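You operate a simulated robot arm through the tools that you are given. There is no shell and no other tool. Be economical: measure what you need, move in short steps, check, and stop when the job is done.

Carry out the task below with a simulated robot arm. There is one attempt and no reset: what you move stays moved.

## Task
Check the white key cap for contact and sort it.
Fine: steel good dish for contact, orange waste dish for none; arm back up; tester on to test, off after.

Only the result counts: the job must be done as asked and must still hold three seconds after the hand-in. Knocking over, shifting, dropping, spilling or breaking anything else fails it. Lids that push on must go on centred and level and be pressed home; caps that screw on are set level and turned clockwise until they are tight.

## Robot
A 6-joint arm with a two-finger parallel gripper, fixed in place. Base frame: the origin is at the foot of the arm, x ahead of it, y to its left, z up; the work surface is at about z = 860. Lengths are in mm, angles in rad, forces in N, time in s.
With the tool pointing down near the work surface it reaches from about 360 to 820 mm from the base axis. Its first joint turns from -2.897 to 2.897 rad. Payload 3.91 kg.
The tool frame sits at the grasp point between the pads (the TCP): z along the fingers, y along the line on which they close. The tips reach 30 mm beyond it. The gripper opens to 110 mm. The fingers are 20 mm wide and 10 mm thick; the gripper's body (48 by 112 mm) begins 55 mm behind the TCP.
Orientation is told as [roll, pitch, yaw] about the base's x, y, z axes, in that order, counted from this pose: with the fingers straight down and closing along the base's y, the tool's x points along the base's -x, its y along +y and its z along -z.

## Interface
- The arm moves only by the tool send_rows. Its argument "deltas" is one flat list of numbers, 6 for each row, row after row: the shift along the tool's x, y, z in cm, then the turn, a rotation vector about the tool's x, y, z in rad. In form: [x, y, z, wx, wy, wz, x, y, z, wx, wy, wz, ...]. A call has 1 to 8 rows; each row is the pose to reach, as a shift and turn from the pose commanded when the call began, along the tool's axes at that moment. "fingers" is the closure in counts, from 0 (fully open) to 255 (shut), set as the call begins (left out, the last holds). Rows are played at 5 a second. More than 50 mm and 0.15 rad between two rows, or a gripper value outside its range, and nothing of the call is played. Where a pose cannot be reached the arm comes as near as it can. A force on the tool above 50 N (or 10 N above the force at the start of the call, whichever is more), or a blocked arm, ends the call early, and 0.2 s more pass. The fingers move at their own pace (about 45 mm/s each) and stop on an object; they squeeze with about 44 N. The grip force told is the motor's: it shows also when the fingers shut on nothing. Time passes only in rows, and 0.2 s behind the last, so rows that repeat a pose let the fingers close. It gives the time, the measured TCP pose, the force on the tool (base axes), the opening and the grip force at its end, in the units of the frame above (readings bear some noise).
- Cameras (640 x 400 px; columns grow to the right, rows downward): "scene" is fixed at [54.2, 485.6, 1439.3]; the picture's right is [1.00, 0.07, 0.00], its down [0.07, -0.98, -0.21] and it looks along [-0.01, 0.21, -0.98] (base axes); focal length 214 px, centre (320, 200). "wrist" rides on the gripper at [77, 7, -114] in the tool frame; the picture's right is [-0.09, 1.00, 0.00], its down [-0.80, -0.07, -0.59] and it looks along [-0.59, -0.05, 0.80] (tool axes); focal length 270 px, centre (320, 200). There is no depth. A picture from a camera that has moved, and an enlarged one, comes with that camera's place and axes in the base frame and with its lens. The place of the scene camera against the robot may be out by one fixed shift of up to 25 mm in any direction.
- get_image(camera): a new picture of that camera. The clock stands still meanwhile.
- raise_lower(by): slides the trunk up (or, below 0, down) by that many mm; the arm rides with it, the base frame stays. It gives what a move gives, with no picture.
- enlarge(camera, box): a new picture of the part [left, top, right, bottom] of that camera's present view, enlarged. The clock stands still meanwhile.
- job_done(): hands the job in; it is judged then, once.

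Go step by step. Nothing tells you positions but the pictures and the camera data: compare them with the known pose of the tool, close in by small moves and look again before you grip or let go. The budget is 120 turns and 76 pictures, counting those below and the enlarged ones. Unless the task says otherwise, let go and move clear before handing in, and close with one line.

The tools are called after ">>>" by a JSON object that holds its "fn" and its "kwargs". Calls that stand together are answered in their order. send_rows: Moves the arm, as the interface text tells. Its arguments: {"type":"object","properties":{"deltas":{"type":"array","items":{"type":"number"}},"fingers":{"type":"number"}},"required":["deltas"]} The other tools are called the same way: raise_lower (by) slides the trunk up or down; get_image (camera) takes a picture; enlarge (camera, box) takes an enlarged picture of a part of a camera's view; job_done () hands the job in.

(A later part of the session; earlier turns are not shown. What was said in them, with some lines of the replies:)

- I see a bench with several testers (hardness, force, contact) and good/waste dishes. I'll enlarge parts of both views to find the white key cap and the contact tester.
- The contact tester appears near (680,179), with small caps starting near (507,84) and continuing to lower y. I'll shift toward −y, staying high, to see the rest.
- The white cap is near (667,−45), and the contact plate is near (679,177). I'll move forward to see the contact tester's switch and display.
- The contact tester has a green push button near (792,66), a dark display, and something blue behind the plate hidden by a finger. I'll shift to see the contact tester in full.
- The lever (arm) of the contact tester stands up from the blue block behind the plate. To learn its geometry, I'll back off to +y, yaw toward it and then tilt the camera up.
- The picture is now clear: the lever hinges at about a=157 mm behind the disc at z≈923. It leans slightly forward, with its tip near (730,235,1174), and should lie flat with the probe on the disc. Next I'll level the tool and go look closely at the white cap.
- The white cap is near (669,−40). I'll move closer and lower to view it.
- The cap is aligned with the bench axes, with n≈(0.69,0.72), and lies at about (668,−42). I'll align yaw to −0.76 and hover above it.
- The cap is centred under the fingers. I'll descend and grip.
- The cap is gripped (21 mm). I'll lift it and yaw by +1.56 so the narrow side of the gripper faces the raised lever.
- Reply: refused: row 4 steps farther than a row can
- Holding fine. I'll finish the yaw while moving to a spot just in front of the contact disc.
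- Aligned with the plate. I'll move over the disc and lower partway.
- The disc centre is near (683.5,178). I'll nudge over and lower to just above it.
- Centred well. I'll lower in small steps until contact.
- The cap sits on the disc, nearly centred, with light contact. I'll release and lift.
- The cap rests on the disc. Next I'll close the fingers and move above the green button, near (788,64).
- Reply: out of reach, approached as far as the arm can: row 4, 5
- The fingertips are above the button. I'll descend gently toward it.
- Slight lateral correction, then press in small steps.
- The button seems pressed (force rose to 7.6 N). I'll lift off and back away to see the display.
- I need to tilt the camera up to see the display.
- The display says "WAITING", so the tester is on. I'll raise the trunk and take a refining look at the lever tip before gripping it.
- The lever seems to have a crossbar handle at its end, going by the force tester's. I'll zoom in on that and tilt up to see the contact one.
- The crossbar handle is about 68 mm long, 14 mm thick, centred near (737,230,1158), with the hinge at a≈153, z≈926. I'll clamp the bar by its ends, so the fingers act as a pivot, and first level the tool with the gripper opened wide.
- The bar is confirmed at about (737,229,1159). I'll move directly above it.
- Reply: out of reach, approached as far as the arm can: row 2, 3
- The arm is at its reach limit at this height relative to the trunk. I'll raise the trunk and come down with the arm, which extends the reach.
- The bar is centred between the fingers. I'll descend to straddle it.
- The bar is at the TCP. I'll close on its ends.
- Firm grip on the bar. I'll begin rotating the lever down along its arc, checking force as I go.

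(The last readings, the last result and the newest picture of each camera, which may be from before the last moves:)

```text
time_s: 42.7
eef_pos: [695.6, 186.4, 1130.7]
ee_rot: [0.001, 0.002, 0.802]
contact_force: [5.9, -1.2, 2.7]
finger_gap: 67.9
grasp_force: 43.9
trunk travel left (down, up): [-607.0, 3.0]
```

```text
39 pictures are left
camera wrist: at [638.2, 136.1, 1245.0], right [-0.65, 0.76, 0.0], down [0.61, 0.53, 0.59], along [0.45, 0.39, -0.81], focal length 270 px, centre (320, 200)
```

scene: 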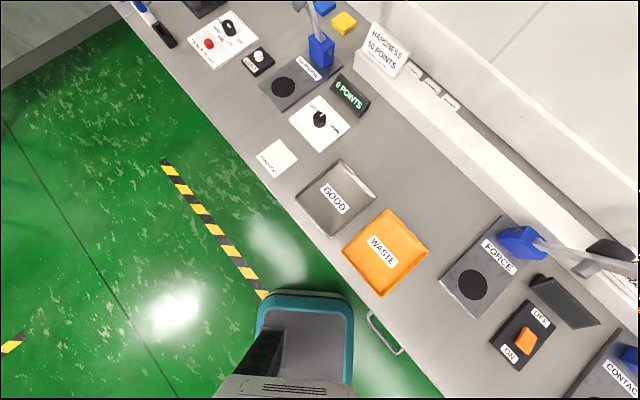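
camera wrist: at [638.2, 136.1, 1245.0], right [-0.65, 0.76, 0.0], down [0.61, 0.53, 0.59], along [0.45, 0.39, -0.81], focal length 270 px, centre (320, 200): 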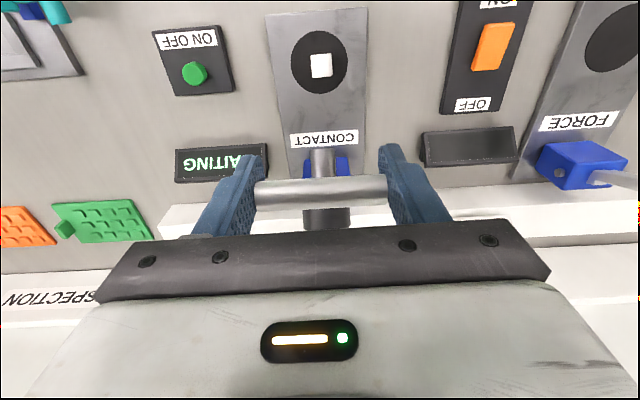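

Moving smoothly with low forces. Continuing the arc.

>>> {"fn": "send_rows", "kwargs": {"deltas": [1.4, 0, 1.02, 0, 0, 0, 2.72, 0, 2.13, 0, 0, 0, 3.96, 0, 3.32, 0, 0, 0, 5.11, 0, 4.6, 0, 0, 0, 6.17, 0, 5.96, 0, 0, 0, 7.14, 0, 7.39, 0, 0, 0]}}

>>> {"fn": "get_image", "kwargs": {"camera": "wrist"}}

```text
time_s: 44.1
eef_pos: [644.5, 134.8, 1058.0]
ee_rot: [0.0, 0.002, 0.803]
contact_force: [2.1, 0.6, 4.7]
finger_gap: 68.0
grasp_force: 45.2
trunk travel left (down, up): [-607.0, 3.0]
```

```text
38 pictures are left
camera wrist: at [587.3, 85.1, 1171.8], right [-0.65, 0.76, 0.0], down [0.61, 0.53, 0.59], along [0.45, 0.39, -0.81], focal length 270 px, centre (320, 200)
```

wrist: 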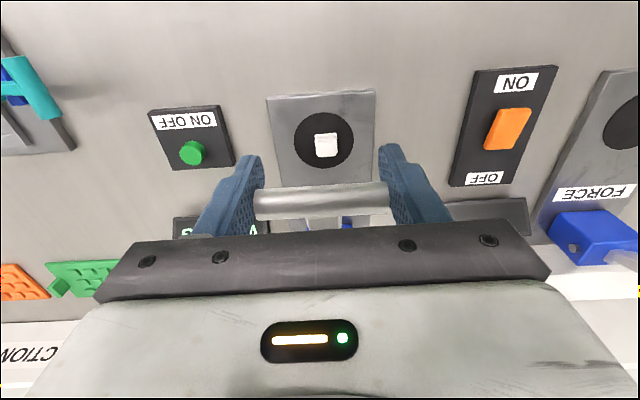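

>>> {"fn": "send_rows", "kwargs": {"deltas": [0.86, 0, 1.49, 0, 0, 0, 1.61, 0, 3.04, 0, 0, 0, 2.26, 0, 4.64, 0, 0, 0, 2.79, 0, 6.28, 0, 0, 0, 3.21, 0, 7.95, 0, 0, 0]}}

>>> {"fn": "get_image", "kwargs": {"camera": "wrist"}}

```text
time_s: 45.3
eef_pos: [619.0, 111.7, 978.6]
ee_rot: [0.0, 0.004, 0.801]
contact_force: [-6.5, 2.1, 5.9]
finger_gap: 68.1
grasp_force: 45.5
trunk travel left (down, up): [-607.0, 3.0]
```

```text
37 pictures are left
camera wrist: at [563.8, 61.8, 1092.5], right [-0.65, 0.76, 0.0], down [0.61, 0.53, 0.59], along [0.45, 0.39, -0.81], focal length 270 px, centre (320, 200)
```

wrist: 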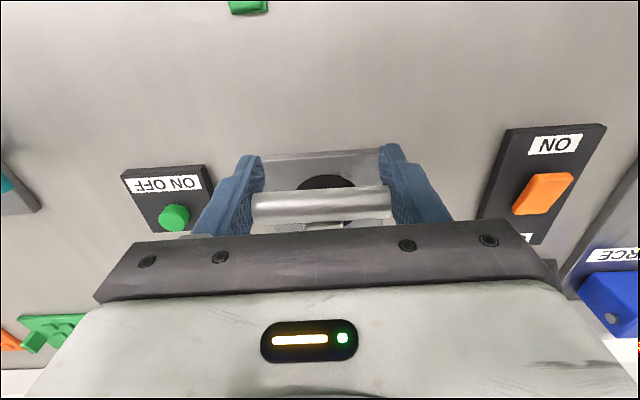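

>>> {"fn": "send_rows", "kwargs": {"deltas": [0.1, 0, 0.9, 0, 0, 0, 0.3, 0, 1.7, 0, 0, 0, 0.4, 0, 2.6, 0, 0, 0, 0.4, 0, 3.4, 0, 0, 0]}}

>>> {"fn": "send_rows", "kwargs": {"deltas": [0, 0, 0.4, 0, 0, 0, 0, 0, 0.8, 0, 0, 0]}}

>>> {"fn": "get_image", "kwargs": {"camera": "wrist"}}

```text
time_s: 46.3
eef_pos: [618.4, 108.6, 945.6]
ee_rot: [0.002, 0.002, 0.801]
contact_force: [-12.7, -0.8, 5.1]
finger_gap: 67.9
grasp_force: 45.1
trunk travel left (down, up): [-607.0, 3.0]
```

```text
time_s: 46.9
eef_pos: [616.8, 108.4, 939.3]
ee_rot: [0.0, 0.002, 0.799]
contact_force: [-15.9, -2.7, 5.2]
finger_gap: 67.9
grasp_force: 45.3
trunk travel left (down, up): [-607.0, 3.0]
```

```text
36 pictures are left
camera wrist: at [560.1, 58.2, 1051.7], right [-0.65, 0.76, 0.0], down [0.61, 0.53, 0.59], along [0.45, 0.39, -0.81], focal length 270 px, centre (320, 200)
```

wrist: 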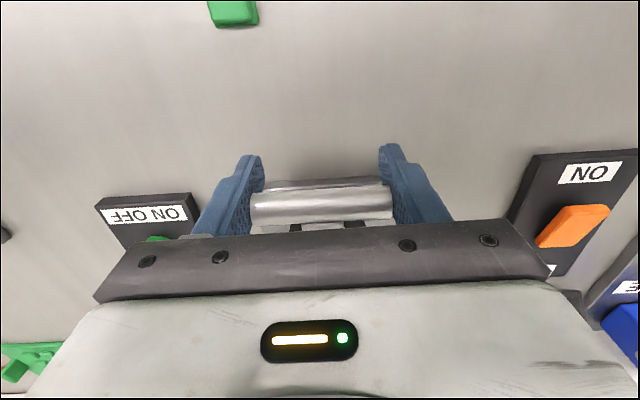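

Small lateral force has built up. I'll relax it slightly while going down a bit more.

>>> {"fn": "send_rows", "kwargs": {"deltas": [0.3, 0.2, 0, 0, 0, 0, 0.4, 0.3, 0.3, 0, 0, 0]}}

>>> {"fn": "send_rows", "kwargs": {"deltas": [0, 0, 0.2, 0, 0, 0, 0, 0, 0.4, 0, 0, 0]}}

>>> {"fn": "get_image", "kwargs": {"camera": "scene"}}

```text
time_s: 47.5
eef_pos: [617.2, 108.3, 935.5]
ee_rot: [-0.003, -0.002, 0.8]
contact_force: [7.1, -0.7, 6.1]
finger_gap: 67.7
grasp_force: 45.0
trunk travel left (down, up): [-607.0, 3.0]
```

```text
time_s: 48.1
eef_pos: [615.5, 107.2, 930.1]
ee_rot: [0.0, 0.001, 0.8]
contact_force: [14.4, -1.3, 3.7]
finger_gap: 67.7
grasp_force: 44.9
trunk travel left (down, up): [-607.0, 3.0]
```

```text
35 pictures are left
```

scene: 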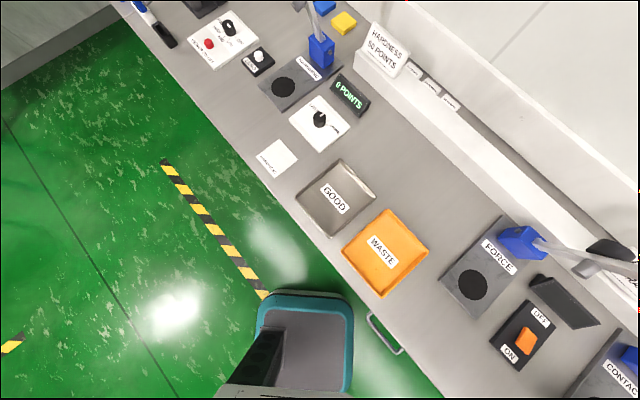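

>>> {"fn": "send_rows", "kwargs": {"deltas": [-0.2, -0.15, 0.3, 0, 0, 0, -0.2, -0.15, 0.6, 0, 0, 0]}}

>>> {"fn": "send_rows", "kwargs": {"deltas": [0, 0, 0.3, 0, 0, 0, 0, 0, 0.5, 0, 0, 0]}}

>>> {"fn": "get_image", "kwargs": {"camera": "wrist"}}

```text
time_s: 48.7
eef_pos: [617.4, 107.1, 923.8]
ee_rot: [0.002, 0.006, 0.799]
contact_force: [1.3, -5.7, 2.2]
finger_gap: 68.1
grasp_force: 45.4
trunk travel left (down, up): [-607.0, 3.0]
```

```text
time_s: 49.3
eef_pos: [616.2, 106.8, 919.6]
ee_rot: [0.0, 0.004, 0.801]
contact_force: [-3.3, -5.9, 2.9]
finger_gap: 67.7
grasp_force: 44.3
trunk travel left (down, up): [-607.0, 3.0]
```

```text
34 pictures are left
camera wrist: at [559.4, 57.3, 1032.9], right [-0.65, 0.76, 0.0], down [0.61, 0.53, 0.59], along [0.45, 0.39, -0.81], focal length 270 px, centre (320, 200)
```

wrist: 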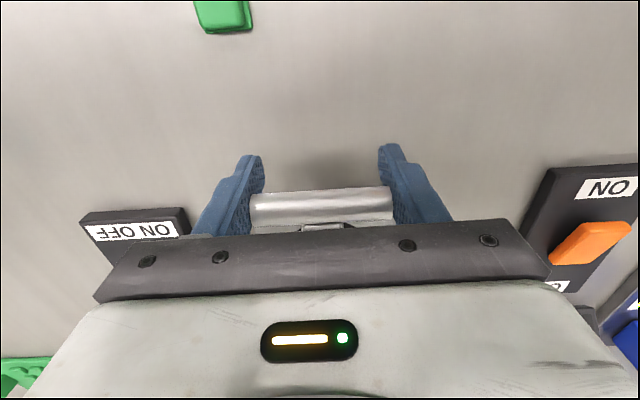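

>>> {"fn": "send_rows", "kwargs": {"deltas": [0, 0, 0.2, 0, 0, 0, 0, 0, 0.4, 0, 0, 0]}}

>>> {"fn": "send_rows", "kwargs": {"deltas": [0, 0, 0.2, 0, 0, 0, 0, 0, 0.4, 0, 0, 0]}}

```text
time_s: 49.9
eef_pos: [616.6, 106.9, 915.9]
ee_rot: [0.001, 0.002, 0.799]
contact_force: [-4.5, -7.6, 3.7]
finger_gap: 68.1
grasp_force: 44.6
trunk travel left (down, up): [-607.0, 3.0]
```

```text
time_s: 50.5
eef_pos: [616.7, 107.1, 914.2]
ee_rot: [-0.002, 0.001, 0.799]
contact_force: [-2.4, -5.9, 24.3]
finger_gap: 67.6
grasp_force: 44.9
trunk travel left (down, up): [-607.0, 3.0]
```

Contact force rose to 24 N exactly where predicted, so the probe is on the cap. While holding, I'll tilt the camera up to read the display.

>>> {"fn": "send_rows", "kwargs": {"deltas": [0, 0, 0, 0, -0.1, 0, 0, 0, 0, 0, -0.2, 0, 0, 0, 0, 0, -0.3, 0, 0, 0, 0, 0, -0.4, 0, 0, 0, 0, 0, -0.5, 0]}}

>>> {"fn": "get_image", "kwargs": {"camera": "wrist"}}

```text
time_s: 51.7
eef_pos: [617.9, 109.0, 910.8]
ee_rot: [0.002, -0.497, 0.797]
contact_force: [5.0, -0.3, -2.8]
finger_gap: 68.1
grasp_force: 30.9
trunk travel left (down, up): [-607.0, 3.0]
```

```text
33 pictures are left
camera wrist: at [528.6, 25.7, 973.4], right [-0.66, 0.75, 0.04], down [0.35, 0.25, 0.9], along [0.67, 0.61, -0.43], focal length 270 px, centre (320, 200)
```

wrist: 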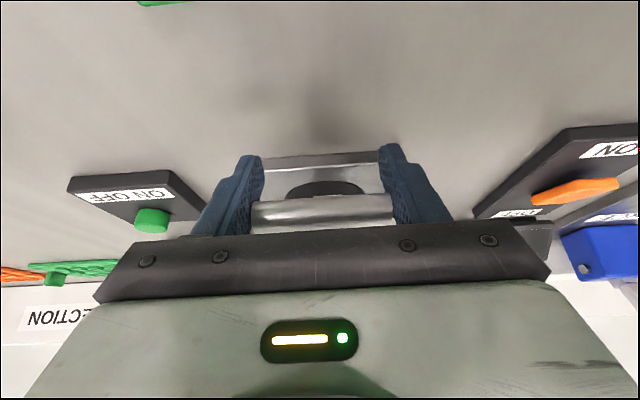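

The display is still hidden and the bar has slipped a little in the pads. I'll open the fingers slightly to see whether the lever stays down by itself.

>>> {"fn": "send_rows", "kwargs": {"deltas": [0, 0, 0, 0, 0, 0, 0, 0, 0, 0, 0, 0, 0, 0, 0, 0, 0, 0], "fingers": 60}}

>>> {"fn": "get_image", "kwargs": {"camera": "wrist"}}

```text
time_s: 52.5
eef_pos: [617.8, 109.2, 910.9]
ee_rot: [0.0, -0.496, 0.802]
contact_force: [0.5, 0.7, 0.0]
finger_gap: 84.4
grasp_force: 0.1
trunk travel left (down, up): [-607.0, 3.0]
```

```text
32 pictures are left
camera wrist: at [528.4, 25.7, 974.0], right [-0.66, 0.75, 0.04], down [0.34, 0.25, 0.9], along [0.67, 0.61, -0.42], focal length 270 px, centre (320, 200)
```

wrist: 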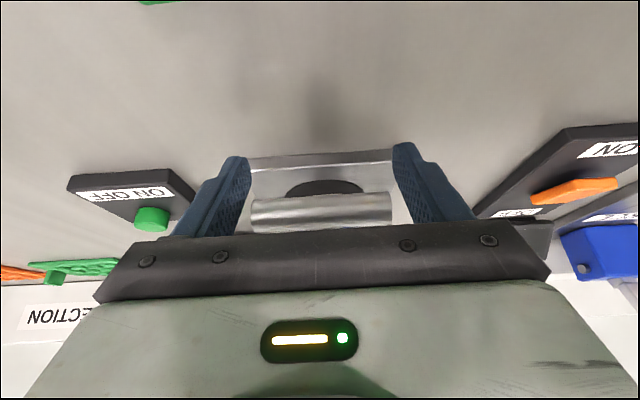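

The lever stays down by itself. I'll withdraw along the tool axis and shift sideways to read the display.

>>> {"fn": "send_rows", "kwargs": {"deltas": [0, 0, -2.5, 0, 0, 0, 0, 0, -5, 0, 0, 0, 0, 0, -7.5, 0, 0, 0, 0, 0, -10, 0, 0, 0, 0, -4, -11, 0, 0, 0, 0, -8, -12, 0, 0, 0]}}

>>> {"fn": "get_image", "kwargs": {"camera": "wrist"}}

```text
time_s: 53.9
eef_pos: [634.7, 11.3, 1016.6]
ee_rot: [0.0, -0.498, 0.799]
contact_force: [0.5, -1.2, 0.0]
finger_gap: 84.1
grasp_force: 0.0
trunk travel left (down, up): [-607.0, 3.0]
```

```text
31 pictures are left
camera wrist: at [545.8, -71.1, 1080.3], right [-0.66, 0.75, 0.04], down [0.34, 0.25, 0.9], along [0.67, 0.61, -0.42], focal length 270 px, centre (320, 200)
```

wrist: 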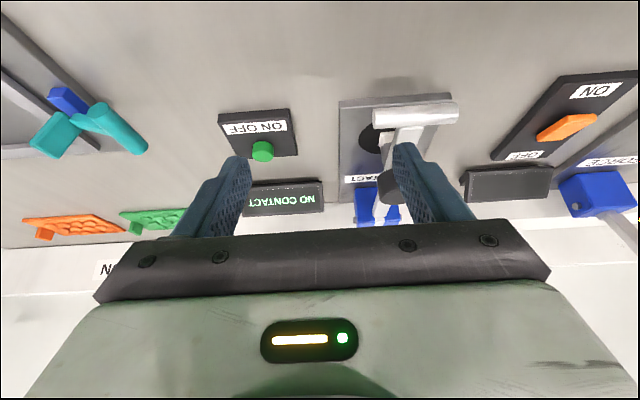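

The display reads "NO CONTACT". I'll verify that the probe really rests on the cap.

>>> {"fn": "enlarge", "kwargs": {"camera": "wrist", "box": [230, 70, 480, 235]}}

```text
2.42 times, centred on (355, 152) of wrist
camera zoom: at [545.8, -71.1, 1080.3], right [-0.66, 0.75, 0.04], down [0.34, 0.25, 0.9], along [0.67, 0.61, -0.42], focal length 655 px, centre (235, 315)
```

zoom: 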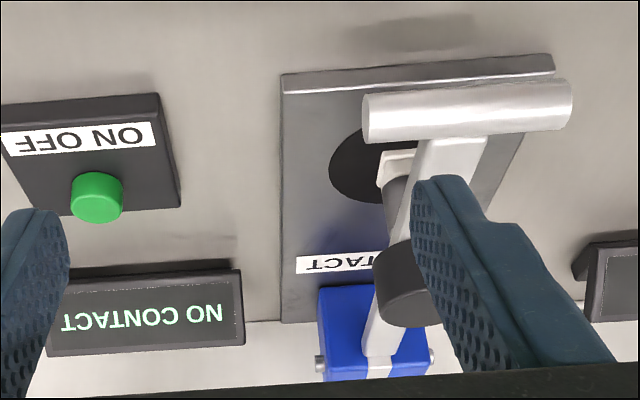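

The probe appears to be on the cap, but I want a side view to be sure.

>>> {"fn": "send_rows", "kwargs": {"deltas": [0, -3, 0, 0, 0, 0, 0, -6, 0, 0, 0, 0, 0, -9, 0, 0, 0, 0, 0, -12, 0, 0, 0, 0]}}

>>> {"fn": "send_rows", "kwargs": {"deltas": [0, -2, 0, -0.06, 0, -0.12, 0, -3, 0, -0.12, 0, -0.24, 0, -4, 0, -0.18, 0, -0.36, 0, -5, 0, -0.24, 0, -0.48, 0, -6, 0, -0.3, 0, -0.6]}}

>>> {"fn": "get_image", "kwargs": {"camera": "wrist"}}

```text
time_s: 54.9
eef_pos: [721.3, -72.5, 1016.4]
ee_rot: [0.002, -0.496, 0.799]
contact_force: [0.1, 0.7, 0.7]
finger_gap: 84.0
grasp_force: 0.0
trunk travel left (down, up): [-607.0, 3.0]
```

```text
time_s: 56.1
eef_pos: [762.7, -114.5, 1014.7]
ee_rot: [-0.02, -0.491, 1.483]
contact_force: [0.4, 0.7, 0.4]
finger_gap: 84.3
grasp_force: 0.0
trunk travel left (down, up): [-607.0, 3.0]
```

```text
29 pictures are left
camera wrist: at [745.1, -233.9, 1079.5], right [-0.98, 0.17, 0.02], down [0.1, 0.42, 0.9], along [0.15, 0.89, -0.43], focal length 270 px, centre (320, 200)
```

wrist: 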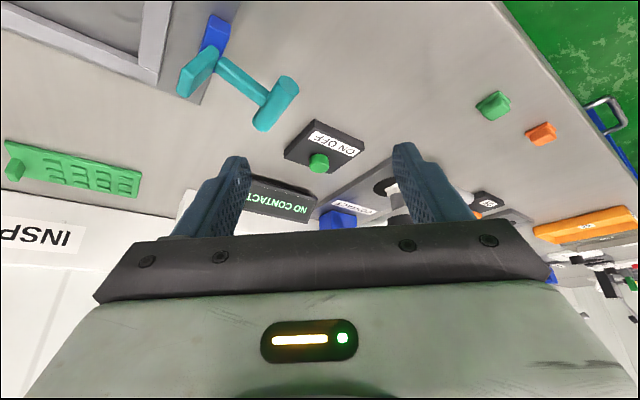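

>>> {"fn": "send_rows", "kwargs": {"deltas": [0, 0, 0, 0, 0, 0, 0, 0, 0, 0, 0, 0, 0, 0, 0, 0, 0, 0, 0, 0, 0, 0, 0, 0, 0, 0, 0, 0, 0, 0], "fingers": 255}}

>>> {"fn": "enlarge", "kwargs": {"camera": "wrist", "box": [335, 130, 465, 230]}}

```text
time_s: 57.3
eef_pos: [764.0, -114.1, 1016.7]
ee_rot: [-0.022, -0.49, 1.482]
contact_force: [0.8, 0.3, -0.7]
finger_gap: 0.2
grasp_force: 21.8
trunk travel left (down, up): [-607.0, 3.0]
```

```text
4.00 times, centred on (400, 180) of wrist
camera zoom: at [744.5, -233.8, 1080.2], right [-0.98, 0.18, 0.02], down [0.09, 0.42, 0.9], along [0.15, 0.89, -0.43], focal length 1081 px, centre (0, 280)
```

zoom: 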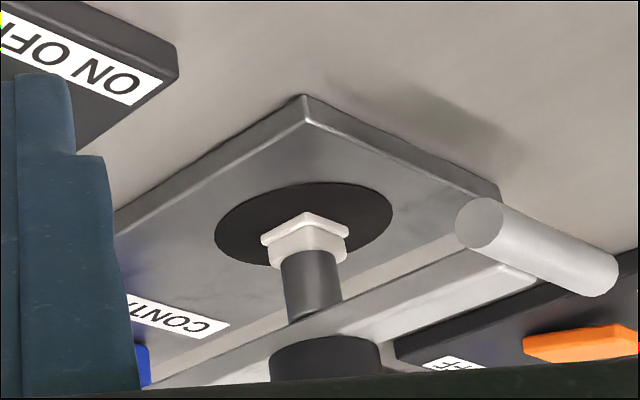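

Confirmed: the probe sits squarely on the cap, and the result is NO CONTACT, so it goes to the orange waste dish. First I raise the lever again. I'll level the tool and return above the bar, which is now near (618.5,107.5,923).

>>> {"fn": "send_rows", "kwargs": {"deltas": [0, 0, 0, 0, 0.12, 0, 0, 0, 0, 0, 0.24, 0, 0, 0, 0, 0, 0.36, 0, 0, 0, 0, 0, 0.49, 0], "fingers": 20}}

>>> {"fn": "send_rows", "kwargs": {"deltas": [0, 2, -1, 0, 0, 0.13, 0, 5, -2, 0, 0, 0.26, 0, 8, -2, 0, 0, 0.39, 0, 11, -2, 0, 0, 0.52, 0, 14, -2, 0, 0, 0.66]}}

```text
time_s: 58.3
eef_pos: [764.0, -113.9, 1016.3]
ee_rot: [-0.02, 0.003, 1.469]
contact_force: [0.2, 0.1, -0.4]
finger_gap: 86.8
grasp_force: 0.0
trunk travel left (down, up): [-607.0, 3.0]
```

```text
time_s: 59.5
eef_pos: [623.4, -101.6, 1035.1]
ee_rot: [-0.017, -0.014, 0.811]
contact_force: [0.4, -1.0, -0.1]
finger_gap: 101.1
grasp_force: 0.0
trunk travel left (down, up): [-607.0, 3.0]
```

>>> {"fn": "send_rows", "kwargs": {"deltas": [-3, 3, 0, -0.022, -0.003, 0.01, -6, 6, 0, -0.022, -0.003, 0.01, -9, 9, 0, -0.022, -0.003, 0.01, -12, 12, 0, -0.022, -0.003, 0.01, -14.8, 14.76, 0, -0.022, -0.003, 0.01, -14.8, 14.76, 4, -0.022, -0.003, 0.01]}}

>>> {"fn": "get_image", "kwargs": {"camera": "wrist"}}

```text
time_s: 60.9
eef_pos: [621.0, 108.9, 992.2]
ee_rot: [0.009, -0.017, 0.801]
contact_force: [0.3, 0.8, 0.2]
finger_gap: 101.2
grasp_force: 0.1
trunk travel left (down, up): [-607.0, 3.0]
```

```text
27 pictures are left
camera wrist: at [562.3, 56.9, 1104.8], right [-0.65, 0.76, 0.01], down [0.6, 0.52, 0.61], along [0.45, 0.4, -0.8], focal length 270 px, centre (320, 200)
```

wrist: 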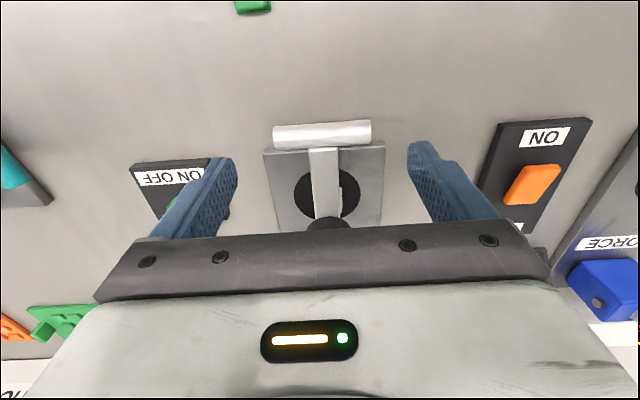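

Aligned over the bar. I'll descend and grip its ends.

>>> {"fn": "send_rows", "kwargs": {"deltas": [0, 0, 2.5, -0.006, 0.018, 0, 0, 0, 5, -0.006, 0.018, 0, 0, 0, 7.1, -0.006, 0.018, 0, 0, 0, 7.1, -0.006, 0.018, 0]}}

>>> {"fn": "get_image", "kwargs": {"camera": "wrist"}}

```text
time_s: 61.9
eef_pos: [619.8, 110.6, 923.1]
ee_rot: [0.013, 0.002, 0.803]
contact_force: [0.3, -0.5, -0.3]
finger_gap: 101.4
grasp_force: 0.1
trunk travel left (down, up): [-607.0, 3.0]
```

```text
26 pictures are left
camera wrist: at [563.9, 59.1, 1036.7], right [-0.65, 0.76, 0.01], down [0.61, 0.52, 0.59], along [0.44, 0.39, -0.81], focal length 270 px, centre (320, 200)
```

wrist: 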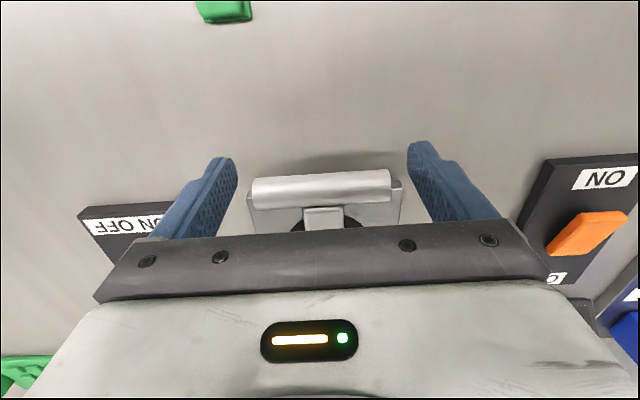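

Bar at the TCP. Closing, then lifting along the arc.

>>> {"fn": "send_rows", "kwargs": {"deltas": [0, 0, 0, 0, 0, 0, 0, 0, 0, 0, 0, 0, 0, 0, 0, 0, 0, 0, 0, 0, 0, 0, 0, 0], "fingers": 140}}

>>> {"fn": "send_rows", "kwargs": {"deltas": [0, 0, -2.02, 0, 0, 0, -0.09, 0, -3.73, 0, 0, 0, -0.48, 0, -5.84, 0, 0, 0, -1.06, 0, -7.92, 0, 0, 0, -1.81, 0, -9.93, 0, 0, 0, -2.74, 0, -11.87, 0, 0, 0, -3.83, 0, -13.72, 0, 0, 0, -5.08, 0, -15.48, 0, 0, 0]}}

>>> {"fn": "get_image", "kwargs": {"camera": "wrist"}}

```text
time_s: 62.9
eef_pos: [619.2, 110.1, 922.0]
ee_rot: [0.012, 0.004, 0.801]
contact_force: [-4.1, 4.2, -0.5]
finger_gap: 68.1
grasp_force: 44.7
trunk travel left (down, up): [-607.0, 3.0]
```

```text
time_s: 64.7
eef_pos: [656.3, 147.3, 1078.1]
ee_rot: [0.011, 0.004, 0.805]
contact_force: [-15.7, 8.0, -4.2]
finger_gap: 68.0
grasp_force: 44.8
trunk travel left (down, up): [-607.0, 3.0]
```

```text
25 pictures are left
camera wrist: at [599.6, 95.7, 1191.7], right [-0.65, 0.76, 0.01], down [0.61, 0.52, 0.59], along [0.44, 0.39, -0.81], focal length 270 px, centre (320, 200)
```

wrist: 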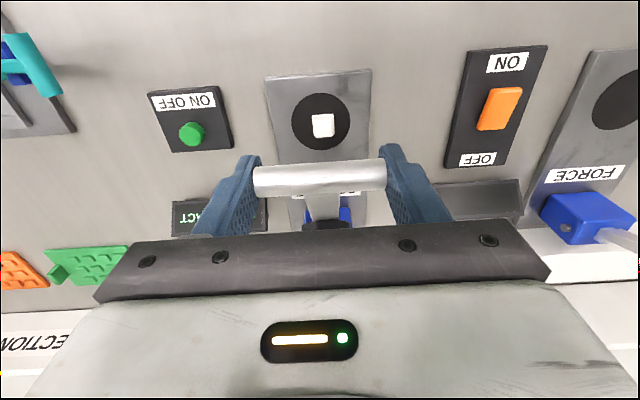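

Good, the cap stays on the disc. Continuing the lift to the original lever position.

>>> {"fn": "send_rows", "kwargs": {"deltas": [-1.39, 0.2, -1.63, 0, 0, 0, -2.93, 0.2, -3.14, 0, 0, 0, -4.59, 0.2, -4.51, 0, 0, 0, -6.36, 0.2, -5.72, 0, 0, 0, -8.23, 0.2, -6.78, 0, 0, 0, -10.19, 0.2, -7.68, 0, 0, 0, -11.6, 0.2, -8.2, 0, 0, 0]}}

>>> {"fn": "get_image", "kwargs": {"camera": "wrist"}}

```text
time_s: 66.3
eef_pos: [737.1, 228.8, 1158.8]
ee_rot: [0.011, 0.001, 0.801]
contact_force: [-3.1, -5.6, 3.7]
finger_gap: 68.0
grasp_force: 45.0
trunk travel left (down, up): [-607.0, 3.0]
```

```text
24 pictures are left
camera wrist: at [681.2, 177.6, 1273.1], right [-0.65, 0.76, 0.01], down [0.61, 0.52, 0.59], along [0.44, 0.39, -0.8], focal length 270 px, centre (320, 200)
```

wrist: 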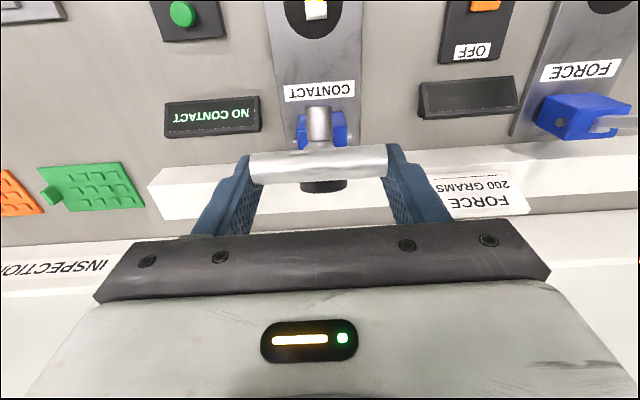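

The bar lags about 13 mm behind its original place due to slip in the pads. I'll push it further back gently until it's at the original angle or hits its stop.

>>> {"fn": "send_rows", "kwargs": {"deltas": [-0.5, 0, -0.1, 0, 0, 0, -1.0, 0, -0.2, 0, 0, 0]}}

>>> {"fn": "send_rows", "kwargs": {"deltas": [-0.3, 0, -0.05, 0, 0, 0, -0.6, 0, -0.1, 0, 0, 0]}}

>>> {"fn": "get_image", "kwargs": {"camera": "wrist"}}

```text
time_s: 66.9
eef_pos: [745.1, 235.6, 1163.2]
ee_rot: [0.01, 0.0, 0.8]
contact_force: [-2.8, -10.1, 7.1]
finger_gap: 68.0
grasp_force: 45.0
trunk travel left (down, up): [-607.0, 3.0]
```

```text
time_s: 67.5
eef_pos: [748.2, 239.0, 1163.8]
ee_rot: [0.01, -0.001, 0.799]
contact_force: [-2.4, -11.8, 12.0]
finger_gap: 67.9
grasp_force: 44.8
trunk travel left (down, up): [-607.0, 3.0]
```

```text
23 pictures are left
camera wrist: at [691.2, 187.6, 1277.1], right [-0.65, 0.76, 0.01], down [0.61, 0.52, 0.59], along [0.44, 0.39, -0.8], focal length 270 px, centre (320, 200)
```

wrist: 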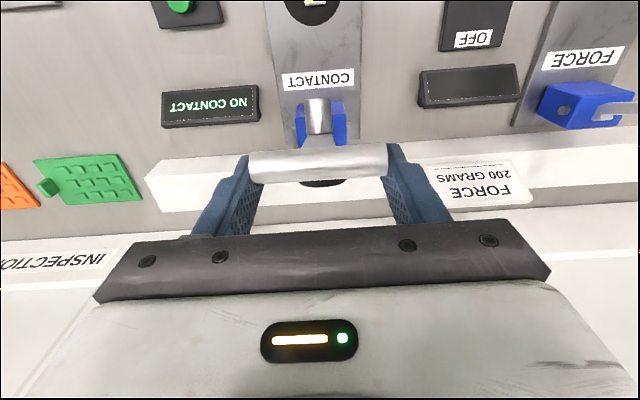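

The bar is back at its original position, (738,229.5,1159). I'll release and see that it stays.

>>> {"fn": "send_rows", "kwargs": {"deltas": [0, 0, 0, 0, 0, 0, 0, 0, 0, 0, 0, 0, 0, 0, 0, 0, 0, 0, 0, 0, 0, 0, 0, 0], "fingers": 25}}

>>> {"fn": "get_image", "kwargs": {"camera": "wrist"}}

```text
time_s: 68.5
eef_pos: [748.0, 241.4, 1161.5]
ee_rot: [0.012, 0.001, 0.8]
contact_force: [-0.4, -0.6, 0.1]
finger_gap: 99.0
grasp_force: 0.0
trunk travel left (down, up): [-607.0, 3.0]
```

```text
22 pictures are left
camera wrist: at [692.6, 189.9, 1275.2], right [-0.65, 0.76, 0.01], down [0.61, 0.52, 0.59], along [0.44, 0.39, -0.81], focal length 270 px, centre (320, 200)
```

wrist: 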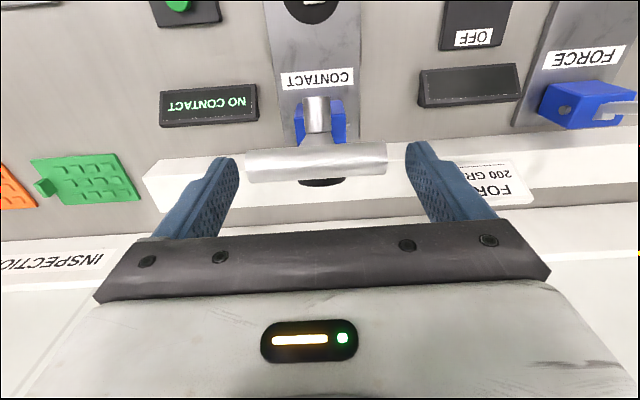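

The lever stays up. I'll back out horizontally toward −n (fingers clear both ends of the bar).

>>> {"fn": "send_rows", "kwargs": {"deltas": [2, 0, -0.5, 0, 0, 0, 5, 0, -1, 0, 0, 0, 9, 0, -1, 0, 0, 0, 13, 0, -1, 0, 0, 0, 17, 0, -1, 0, 0, 0, 20, 0, -1, 0, 0, 0]}}

>>> {"fn": "get_image", "kwargs": {"camera": "wrist"}}

```text
time_s: 69.9
eef_pos: [608.4, 96.7, 1172.4]
ee_rot: [0.013, 0.002, 0.801]
contact_force: [-0.7, 0.4, -0.6]
finger_gap: 99.0
grasp_force: 0.0
trunk travel left (down, up): [-607.0, 3.0]
```

```text
21 pictures are left
camera wrist: at [552.0, 45.8, 1285.6], right [-0.65, 0.76, 0.01], down [0.61, 0.52, 0.59], along [0.44, 0.39, -0.81], focal length 270 px, centre (320, 200)
```

wrist: 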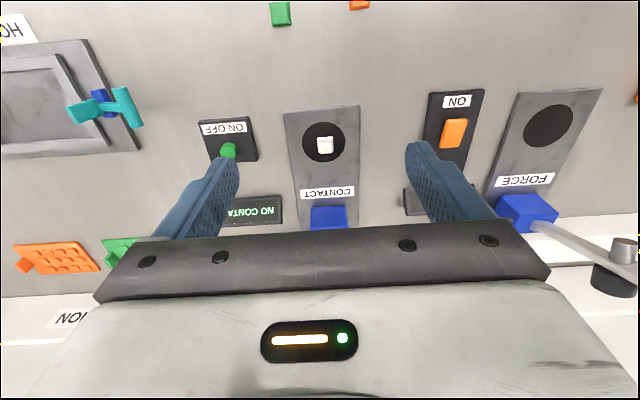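

Now switch the tester off: lower the trunk and go over the button with closed fingers.

>>> {"fn": "raise_lower", "kwargs": {"by": -225}}

>>> {"fn": "send_rows", "kwargs": {"deltas": [0, -4, 0, 0, 0, 0, 0, -8, 0, 0, 0, 0, 0, -12, 0, 0, 0, 0, -3, -15.5, 0, 0, 0, 0, -7, -15.5, 0, 0, 0, 0, -9.9, -15.5, 1, 0, 0, 0], "fingers": 255}}

>>> {"fn": "get_image", "kwargs": {"camera": "wrist"}}

```text
time_s: 72.3
eef_pos: [608.7, 97.1, 947.5]
ee_rot: [0.011, 0.001, 0.802]
contact_force: [0.5, 0.1, 0.3]
finger_gap: 99.3
grasp_force: 0.0
trunk travel left (down, up): [-382.0, 228.0]
```

```text
time_s: 73.7
eef_pos: [789.5, 61.1, 934.8]
ee_rot: [0.013, 0.002, 0.8]
contact_force: [0.1, -0.2, 0.5]
finger_gap: 0.0
grasp_force: 24.9
trunk travel left (down, up): [-382.0, 228.0]
```

```text
20 pictures are left
camera wrist: at [732.5, 10.7, 1048.8], right [-0.65, 0.76, 0.01], down [0.61, 0.52, 0.59], along [0.44, 0.39, -0.81], focal length 270 px, centre (320, 200)
```

wrist: 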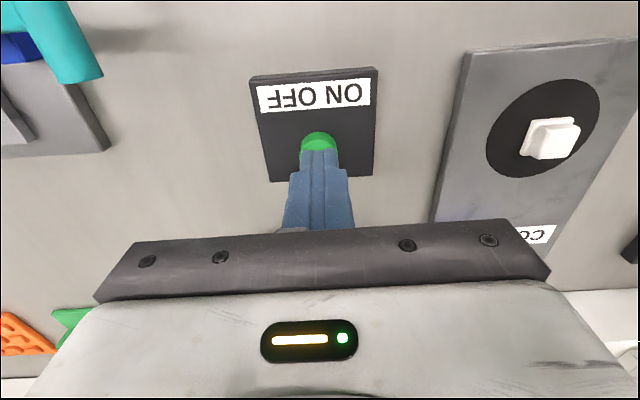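

Well aligned with the button. Pressing as before, down to TCP z≈914.

>>> {"fn": "send_rows", "kwargs": {"deltas": [0, 0, 0.7, 0, 0, 0, 0, 0, 1.3, 0, 0, 0, 0, 0, 1.7, 0, 0, 0]}}

>>> {"fn": "send_rows", "kwargs": {"deltas": [0, 0, 0.2, 0, 0, 0]}}

>>> {"fn": "send_rows", "kwargs": {"deltas": [0, 0, 0.2, 0, 0, 0]}}

```text
time_s: 74.5
eef_pos: [787.9, 61.1, 917.7]
ee_rot: [0.012, 0.001, 0.801]
contact_force: [0.3, 0.3, 1.1]
finger_gap: 0.0
grasp_force: 37.9
trunk travel left (down, up): [-382.0, 228.0]
```

```text
time_s: 74.9
eef_pos: [789.2, 61.4, 916.6]
ee_rot: [0.013, -0.001, 0.803]
contact_force: [-0.3, -0.9, 0.9]
finger_gap: 0.2
grasp_force: 37.8
trunk travel left (down, up): [-382.0, 228.0]
```

```text
time_s: 75.3
eef_pos: [788.9, 60.9, 915.6]
ee_rot: [0.01, 0.002, 0.8]
contact_force: [0.2, -0.3, 3.4]
finger_gap: 0.3
grasp_force: 37.5
trunk travel left (down, up): [-382.0, 228.0]
```

>>> {"fn": "send_rows", "kwargs": {"deltas": [0, 0, 0.2, 0, 0, 0]}}

>>> {"fn": "send_rows", "kwargs": {"deltas": [0, 0, 0.15, 0, 0, 0]}}

```text
time_s: 75.7
eef_pos: [788.8, 60.9, 913.6]
ee_rot: [0.011, 0.0, 0.8]
contact_force: [0.7, 0.1, 9.3]
finger_gap: 0.1
grasp_force: 37.5
trunk travel left (down, up): [-382.0, 228.0]
```

```text
time_s: 76.1
eef_pos: [788.8, 61.1, 912.3]
ee_rot: [0.009, -0.001, 0.802]
contact_force: [4.3, -0.5, 13.9]
finger_gap: 0.0
grasp_force: 37.7
trunk travel left (down, up): [-382.0, 228.0]
```

Pressed. I'll lift, move back near the plate and check that the display is dark.

>>> {"fn": "send_rows", "kwargs": {"deltas": [0, 0, -3, 0, 0, 0, 0, 1, -7, 0, 0, 0, 2, 4.5, -9, 0, 0, 0, 4.3, 8, -11, 0, 0, 0, 5, 11.5, -13, 0, -0.1, 0, 6, 15, -15, 0, -0.2, 0, 6, 15.8, -17, 0, -0.3, 0], "fingers": 130}}

>>> {"fn": "get_image", "kwargs": {"camera": "wrist"}}

```text
time_s: 77.7
eef_pos: [634.6, 127.6, 1082.3]
ee_rot: [0.011, -0.299, 0.798]
contact_force: [0.0, 0.1, -0.1]
finger_gap: 53.9
grasp_force: 0.0
trunk travel left (down, up): [-382.0, 228.0]
```

```text
19 pictures are left
camera wrist: at [556.5, 54.7, 1168.2], right [-0.66, 0.75, 0.04], down [0.47, 0.37, 0.8], along [0.59, 0.54, -0.59], focal length 270 px, centre (320, 200)
```

wrist: 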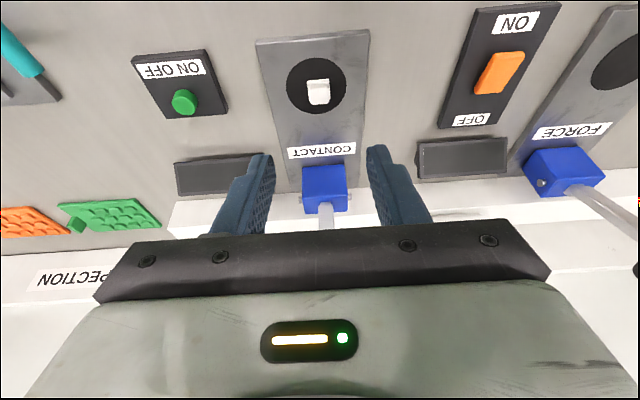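

The display is dark and the lever is up. Now I'll level the tool and go back to pick up the cap.

>>> {"fn": "send_rows", "kwargs": {"deltas": [0, 0, 0, -0.01, 0.1, 0, 0, 0, 0, -0.01, 0.2, 0, 0, 0, 0, -0.01, 0.3, 0]}}

>>> {"fn": "send_rows", "kwargs": {"deltas": [0, 0, 4, 0, 0, 0, 0, 0, 8, 0, 0, 0, -2, 0, 11, 0, 0, 0, -4.5, 0.1, 12.5, 0, 0, 0, -7, 0.13, 13.5, 0, 0, 0]}}

>>> {"fn": "get_image", "kwargs": {"camera": "wrist"}}

```text
time_s: 78.5
eef_pos: [634.8, 126.8, 1083.5]
ee_rot: [0.02, 0.006, 0.803]
contact_force: [0.2, -0.5, 0.3]
finger_gap: 54.2
grasp_force: 0.0
trunk travel left (down, up): [-382.0, 228.0]
```

```text
time_s: 79.7
eef_pos: [681.7, 179.7, 948.2]
ee_rot: [0.021, 0.001, 0.804]
contact_force: [-0.8, 0.0, 0.3]
finger_gap: 54.0
grasp_force: 0.1
trunk travel left (down, up): [-382.0, 228.0]
```

```text
18 pictures are left
camera wrist: at [626.3, 128.2, 1061.5], right [-0.65, 0.76, 0.02], down [0.62, 0.52, 0.59], along [0.44, 0.4, -0.81], focal length 270 px, centre (320, 200)
```

wrist: 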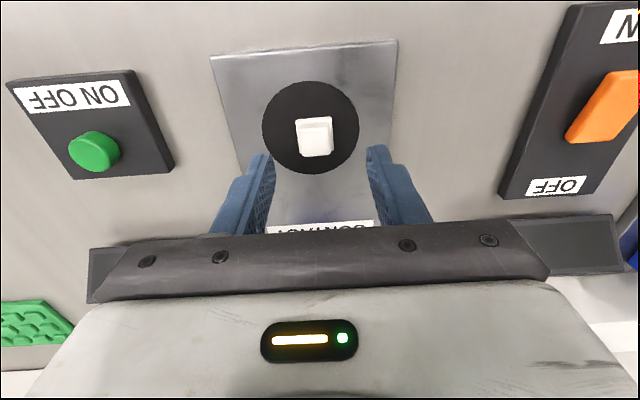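

Cap centred. Levelling the small roll and descending to grip.

>>> {"fn": "send_rows", "kwargs": {"deltas": [0, -0.2, 1.3, 0.014, 0.014, 0, 0, -0.2, 2.6, 0.014, 0.014, 0, 0, -0.2, 3.8, 0.014, 0.014, 0, 0, -0.2, 3.8, 0.014, 0.014, 0]}}

>>> {"fn": "get_image", "kwargs": {"camera": "wrist"}}

```text
time_s: 80.7
eef_pos: [681.3, 178.9, 908.3]
ee_rot: [0.007, 0.018, 0.804]
contact_force: [0.0, 0.2, 0.7]
finger_gap: 53.6
grasp_force: 0.1
trunk travel left (down, up): [-382.0, 228.0]
```

```text
17 pictures are left
camera wrist: at [626.5, 129.8, 1023.9], right [-0.66, 0.76, 0.01], down [0.62, 0.53, 0.58], along [0.44, 0.38, -0.81], focal length 270 px, centre (320, 200)
```

wrist: 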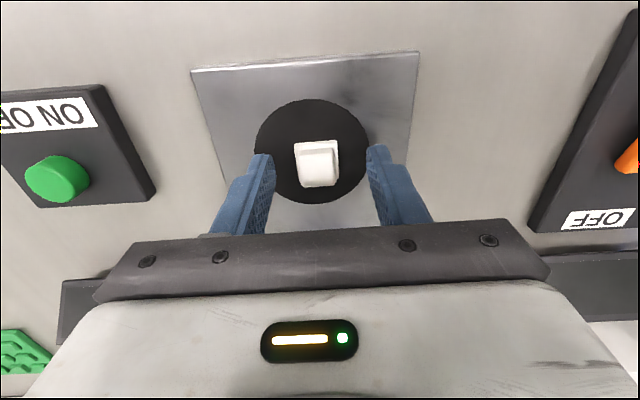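

>>> {"fn": "send_rows", "kwargs": {"deltas": [0, 0, 0, 0, 0, 0, 0, 0, 0, 0, 0, 0, 0, 0, 0, 0, 0, 0, 0, 0, 0, 0, 0, 0], "fingers": 230}}

>>> {"fn": "send_rows", "kwargs": {"deltas": [0, 0, -2, 0, 0, 0, 0, 0, -4, 0, 0, 0, 2, 0, -7, 0, 0, 0, 5, 0, -9, 0, 0, 0, 8, 0, -11, 0, 0, 0]}}

>>> {"fn": "get_image", "kwargs": {"camera": "wrist"}}

```text
time_s: 81.7
eef_pos: [682.2, 180.5, 908.5]
ee_rot: [0.005, 0.016, 0.804]
contact_force: [1.3, 0.7, -0.4]
finger_gap: 20.7
grasp_force: 44.3
trunk travel left (down, up): [-382.0, 228.0]
```

```text
time_s: 82.9
eef_pos: [627.7, 120.6, 1020.3]
ee_rot: [0.006, 0.016, 0.802]
contact_force: [0.1, 0.5, 0.3]
finger_gap: 19.8
grasp_force: 44.3
trunk travel left (down, up): [-382.0, 228.0]
```

```text
16 pictures are left
camera wrist: at [572.4, 71.7, 1135.3], right [-0.66, 0.76, 0.01], down [0.62, 0.53, 0.58], along [0.44, 0.38, -0.81], focal length 270 px, centre (320, 200)
```

wrist: 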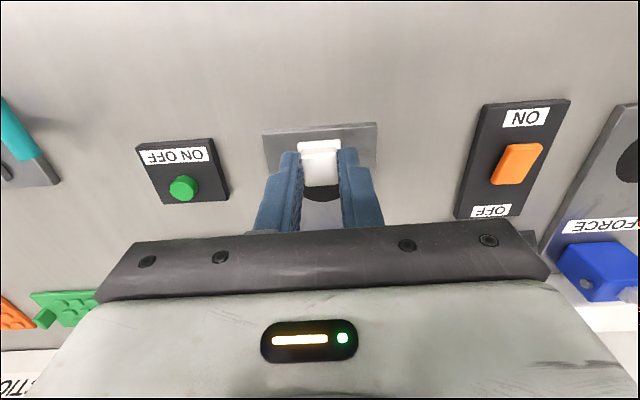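

Cap held. The waste dish should be near (216,496) after scene-camera correction. I'll move along the bench front toward it.

>>> {"fn": "send_rows", "kwargs": {"deltas": [0, 4, 0, 0, 0, 0, 0, 8, 0, 0, 0, 0, 0.5, 12, 0, 0, 0, 0, 0.5, 16, 0, 0, 0, 0, 0.8, 20, 0, 0, 0, 0, 0.8, 24, 0, 0, 0, 0, 1, 28, 0, 0, 0, 0]}}

>>> {"fn": "send_rows", "kwargs": {"deltas": [0, 4, 0, 0, 0, 0, 0, 8, 0, 0, 0, 0, 0, 12, 0, 0, 0, 0, 0, 16, 0, 0, 0, 0, 0, 20, 0, 0, 0, 0]}}

>>> {"fn": "get_image", "kwargs": {"camera": "wrist"}}

>>> {"fn": "get_image", "kwargs": {"camera": "scene"}}

```text
time_s: 84.5
eef_pos: [418.5, 309.9, 1022.9]
ee_rot: [0.008, 0.014, 0.803]
contact_force: [0.8, 0.3, 0.7]
finger_gap: 19.4
grasp_force: 44.0
trunk travel left (down, up): [-382.0, 228.0]
```

```text
time_s: 85.7
eef_pos: [274.3, 448.8, 1024.6]
ee_rot: [0.006, 0.018, 0.805]
contact_force: [-1.1, 0.0, 0.3]
finger_gap: 19.3
grasp_force: 44.0
trunk travel left (down, up): [-382.0, 228.0]
```

```text
15 pictures are left
camera wrist: at [219.6, 398.5, 1139.1], right [-0.66, 0.76, 0.01], down [0.62, 0.53, 0.58], along [0.44, 0.38, -0.81], focal length 270 px, centre (320, 200)
```

wrist: 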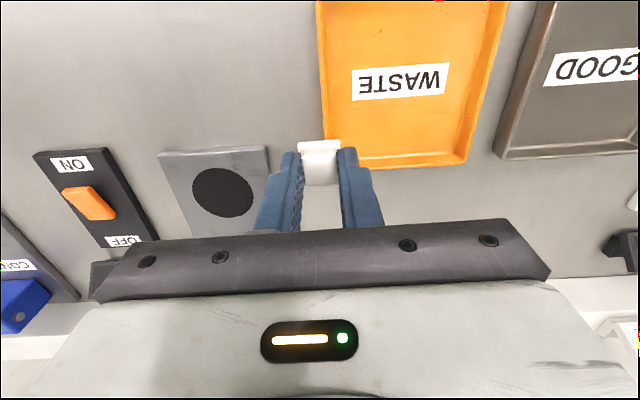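

```text
14 pictures are left
```

scene: 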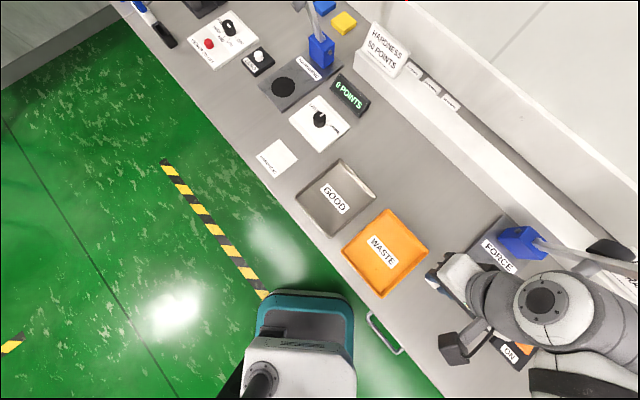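

Waste dish centre at about (211,498). Moving over it and lowering partway.

>>> {"fn": "send_rows", "kwargs": {"deltas": [0.4, 4, 0, 0, 0, 0, 0.8, 7.9, 1, 0, 0, 0, 0.8, 7.9, 5, 0, 0, 0, 0.8, 7.9, 8.5, 0, 0, 0]}}

>>> {"fn": "get_image", "kwargs": {"camera": "wrist"}}

```text
time_s: 86.7
eef_pos: [212.9, 495.4, 939.4]
ee_rot: [0.007, 0.016, 0.803]
contact_force: [0.4, 0.2, -0.5]
finger_gap: 19.5
grasp_force: 44.1
trunk travel left (down, up): [-382.0, 228.0]
```

```text
13 pictures are left
camera wrist: at [156.9, 447.1, 1054.3], right [-0.66, 0.76, 0.01], down [0.62, 0.53, 0.58], along [0.44, 0.38, -0.81], focal length 270 px, centre (320, 200)
```

wrist: 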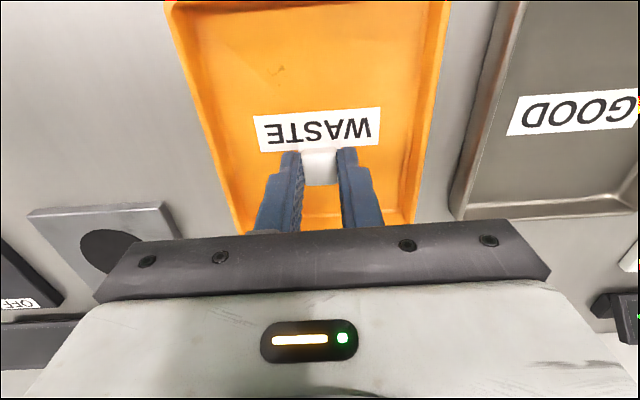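

Over the dish interior. Lowering gently to the floor of the dish.

>>> {"fn": "send_rows", "kwargs": {"deltas": [0, 0, 1, 0, 0, 0, 0, 0, 2, 0, 0, 0, 0, 0, 2.8, 0, 0, 0]}}

>>> {"fn": "send_rows", "kwargs": {"deltas": [0, 0, 0.2, 0, 0, 0, 0, 0, 0.4, 0, 0, 0]}}

>>> {"fn": "send_rows", "kwargs": {"deltas": [0, 0, 0.2, 0, 0, 0]}}

```text
time_s: 87.5
eef_pos: [211.1, 496.9, 910.4]
ee_rot: [0.008, 0.015, 0.802]
contact_force: [0.1, -0.6, 0.0]
finger_gap: 19.2
grasp_force: 43.8
trunk travel left (down, up): [-382.0, 228.0]
```

```text
time_s: 88.1
eef_pos: [210.6, 497.5, 907.2]
ee_rot: [0.008, 0.015, 0.803]
contact_force: [-0.4, 0.6, -1.0]
finger_gap: 19.3
grasp_force: 44.1
trunk travel left (down, up): [-382.0, 228.0]
```

```text
time_s: 88.5
eef_pos: [211.0, 496.2, 905.2]
ee_rot: [0.006, 0.015, 0.801]
contact_force: [-0.8, 0.6, -0.7]
finger_gap: 19.0
grasp_force: 44.2
trunk travel left (down, up): [-382.0, 228.0]
```

>>> {"fn": "send_rows", "kwargs": {"deltas": [0, 0, 0.2, 0, 0, 0]}}

>>> {"fn": "send_rows", "kwargs": {"deltas": [0, 0, 0.2, 0, 0, 0]}}

>>> {"fn": "get_image", "kwargs": {"camera": "wrist"}}

```text
time_s: 88.9
eef_pos: [211.0, 496.2, 903.2]
ee_rot: [0.008, 0.014, 0.804]
contact_force: [0.4, -0.2, -1.0]
finger_gap: 19.1
grasp_force: 43.8
trunk travel left (down, up): [-382.0, 228.0]
```

```text
time_s: 89.3
eef_pos: [211.7, 497.3, 902.6]
ee_rot: [0.008, 0.013, 0.802]
contact_force: [-0.9, -1.1, 9.0]
finger_gap: 18.9
grasp_force: 43.7
trunk travel left (down, up): [-382.0, 228.0]
```

```text
12 pictures are left
camera wrist: at [155.8, 446.5, 1017.5], right [-0.66, 0.76, 0.01], down [0.62, 0.53, 0.58], along [0.44, 0.39, -0.81], focal length 270 px, centre (320, 200)
```

wrist: 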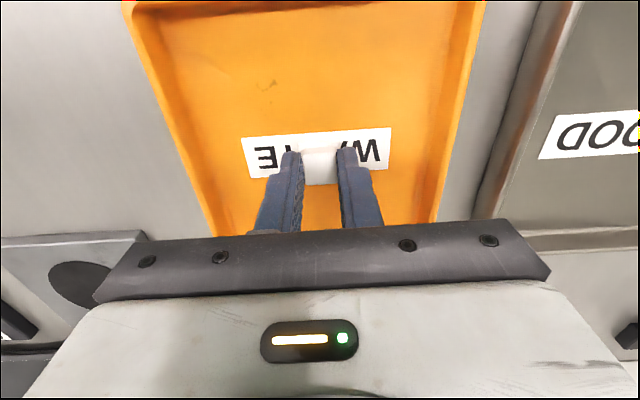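

The cap touches the dish floor. I'll release with a modest opening and rise clear.

>>> {"fn": "send_rows", "kwargs": {"deltas": [0, 0, -0.1, 0, 0, 0, 0, 0, -0.1, 0, 0, 0, 0, 0, -0.1, 0, 0, 0, 0, 0, -1.5, 0, 0, 0, 0, 0, -4, 0, 0, 0, 0, 0, -8, 0, 0, 0, 0, 0, -12, 0, 0, 0, 0, 0, -16, 0, 0, 0], "fingers": 150}}

>>> {"fn": "get_image", "kwargs": {"camera": "wrist"}}

```text
time_s: 91.1
eef_pos: [214.3, 497.3, 1063.8]
ee_rot: [0.008, 0.014, 0.803]
contact_force: [0.5, -0.2, 0.6]
finger_gap: 45.2
grasp_force: 0.1
trunk travel left (down, up): [-382.0, 228.0]
```

```text
11 pictures are left
camera wrist: at [158.4, 447.1, 1178.2], right [-0.66, 0.76, 0.01], down [0.62, 0.53, 0.58], along [0.44, 0.38, -0.81], focal length 270 px, centre (320, 200)
```

wrist: 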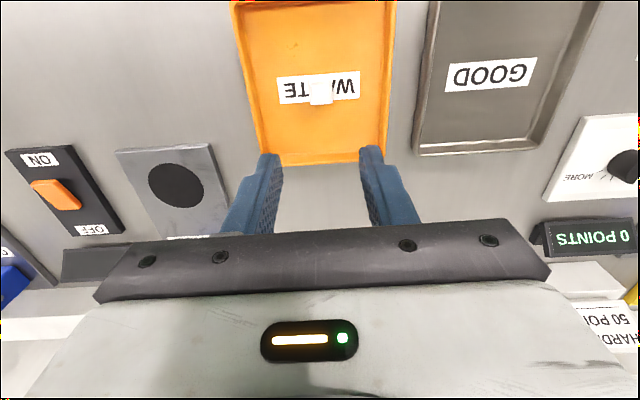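

The white cap lies in the orange waste dish. The lever is back up, the tester display is dark, and the gripper is clear, so I'm handing in.

>>> {"fn": "job_done", "kwargs": {}}

```text
The job is handed in.
```

The white key cap tested NO CONTACT, so I put it in the orange waste dish; the tester arm is back up and the tester is off.
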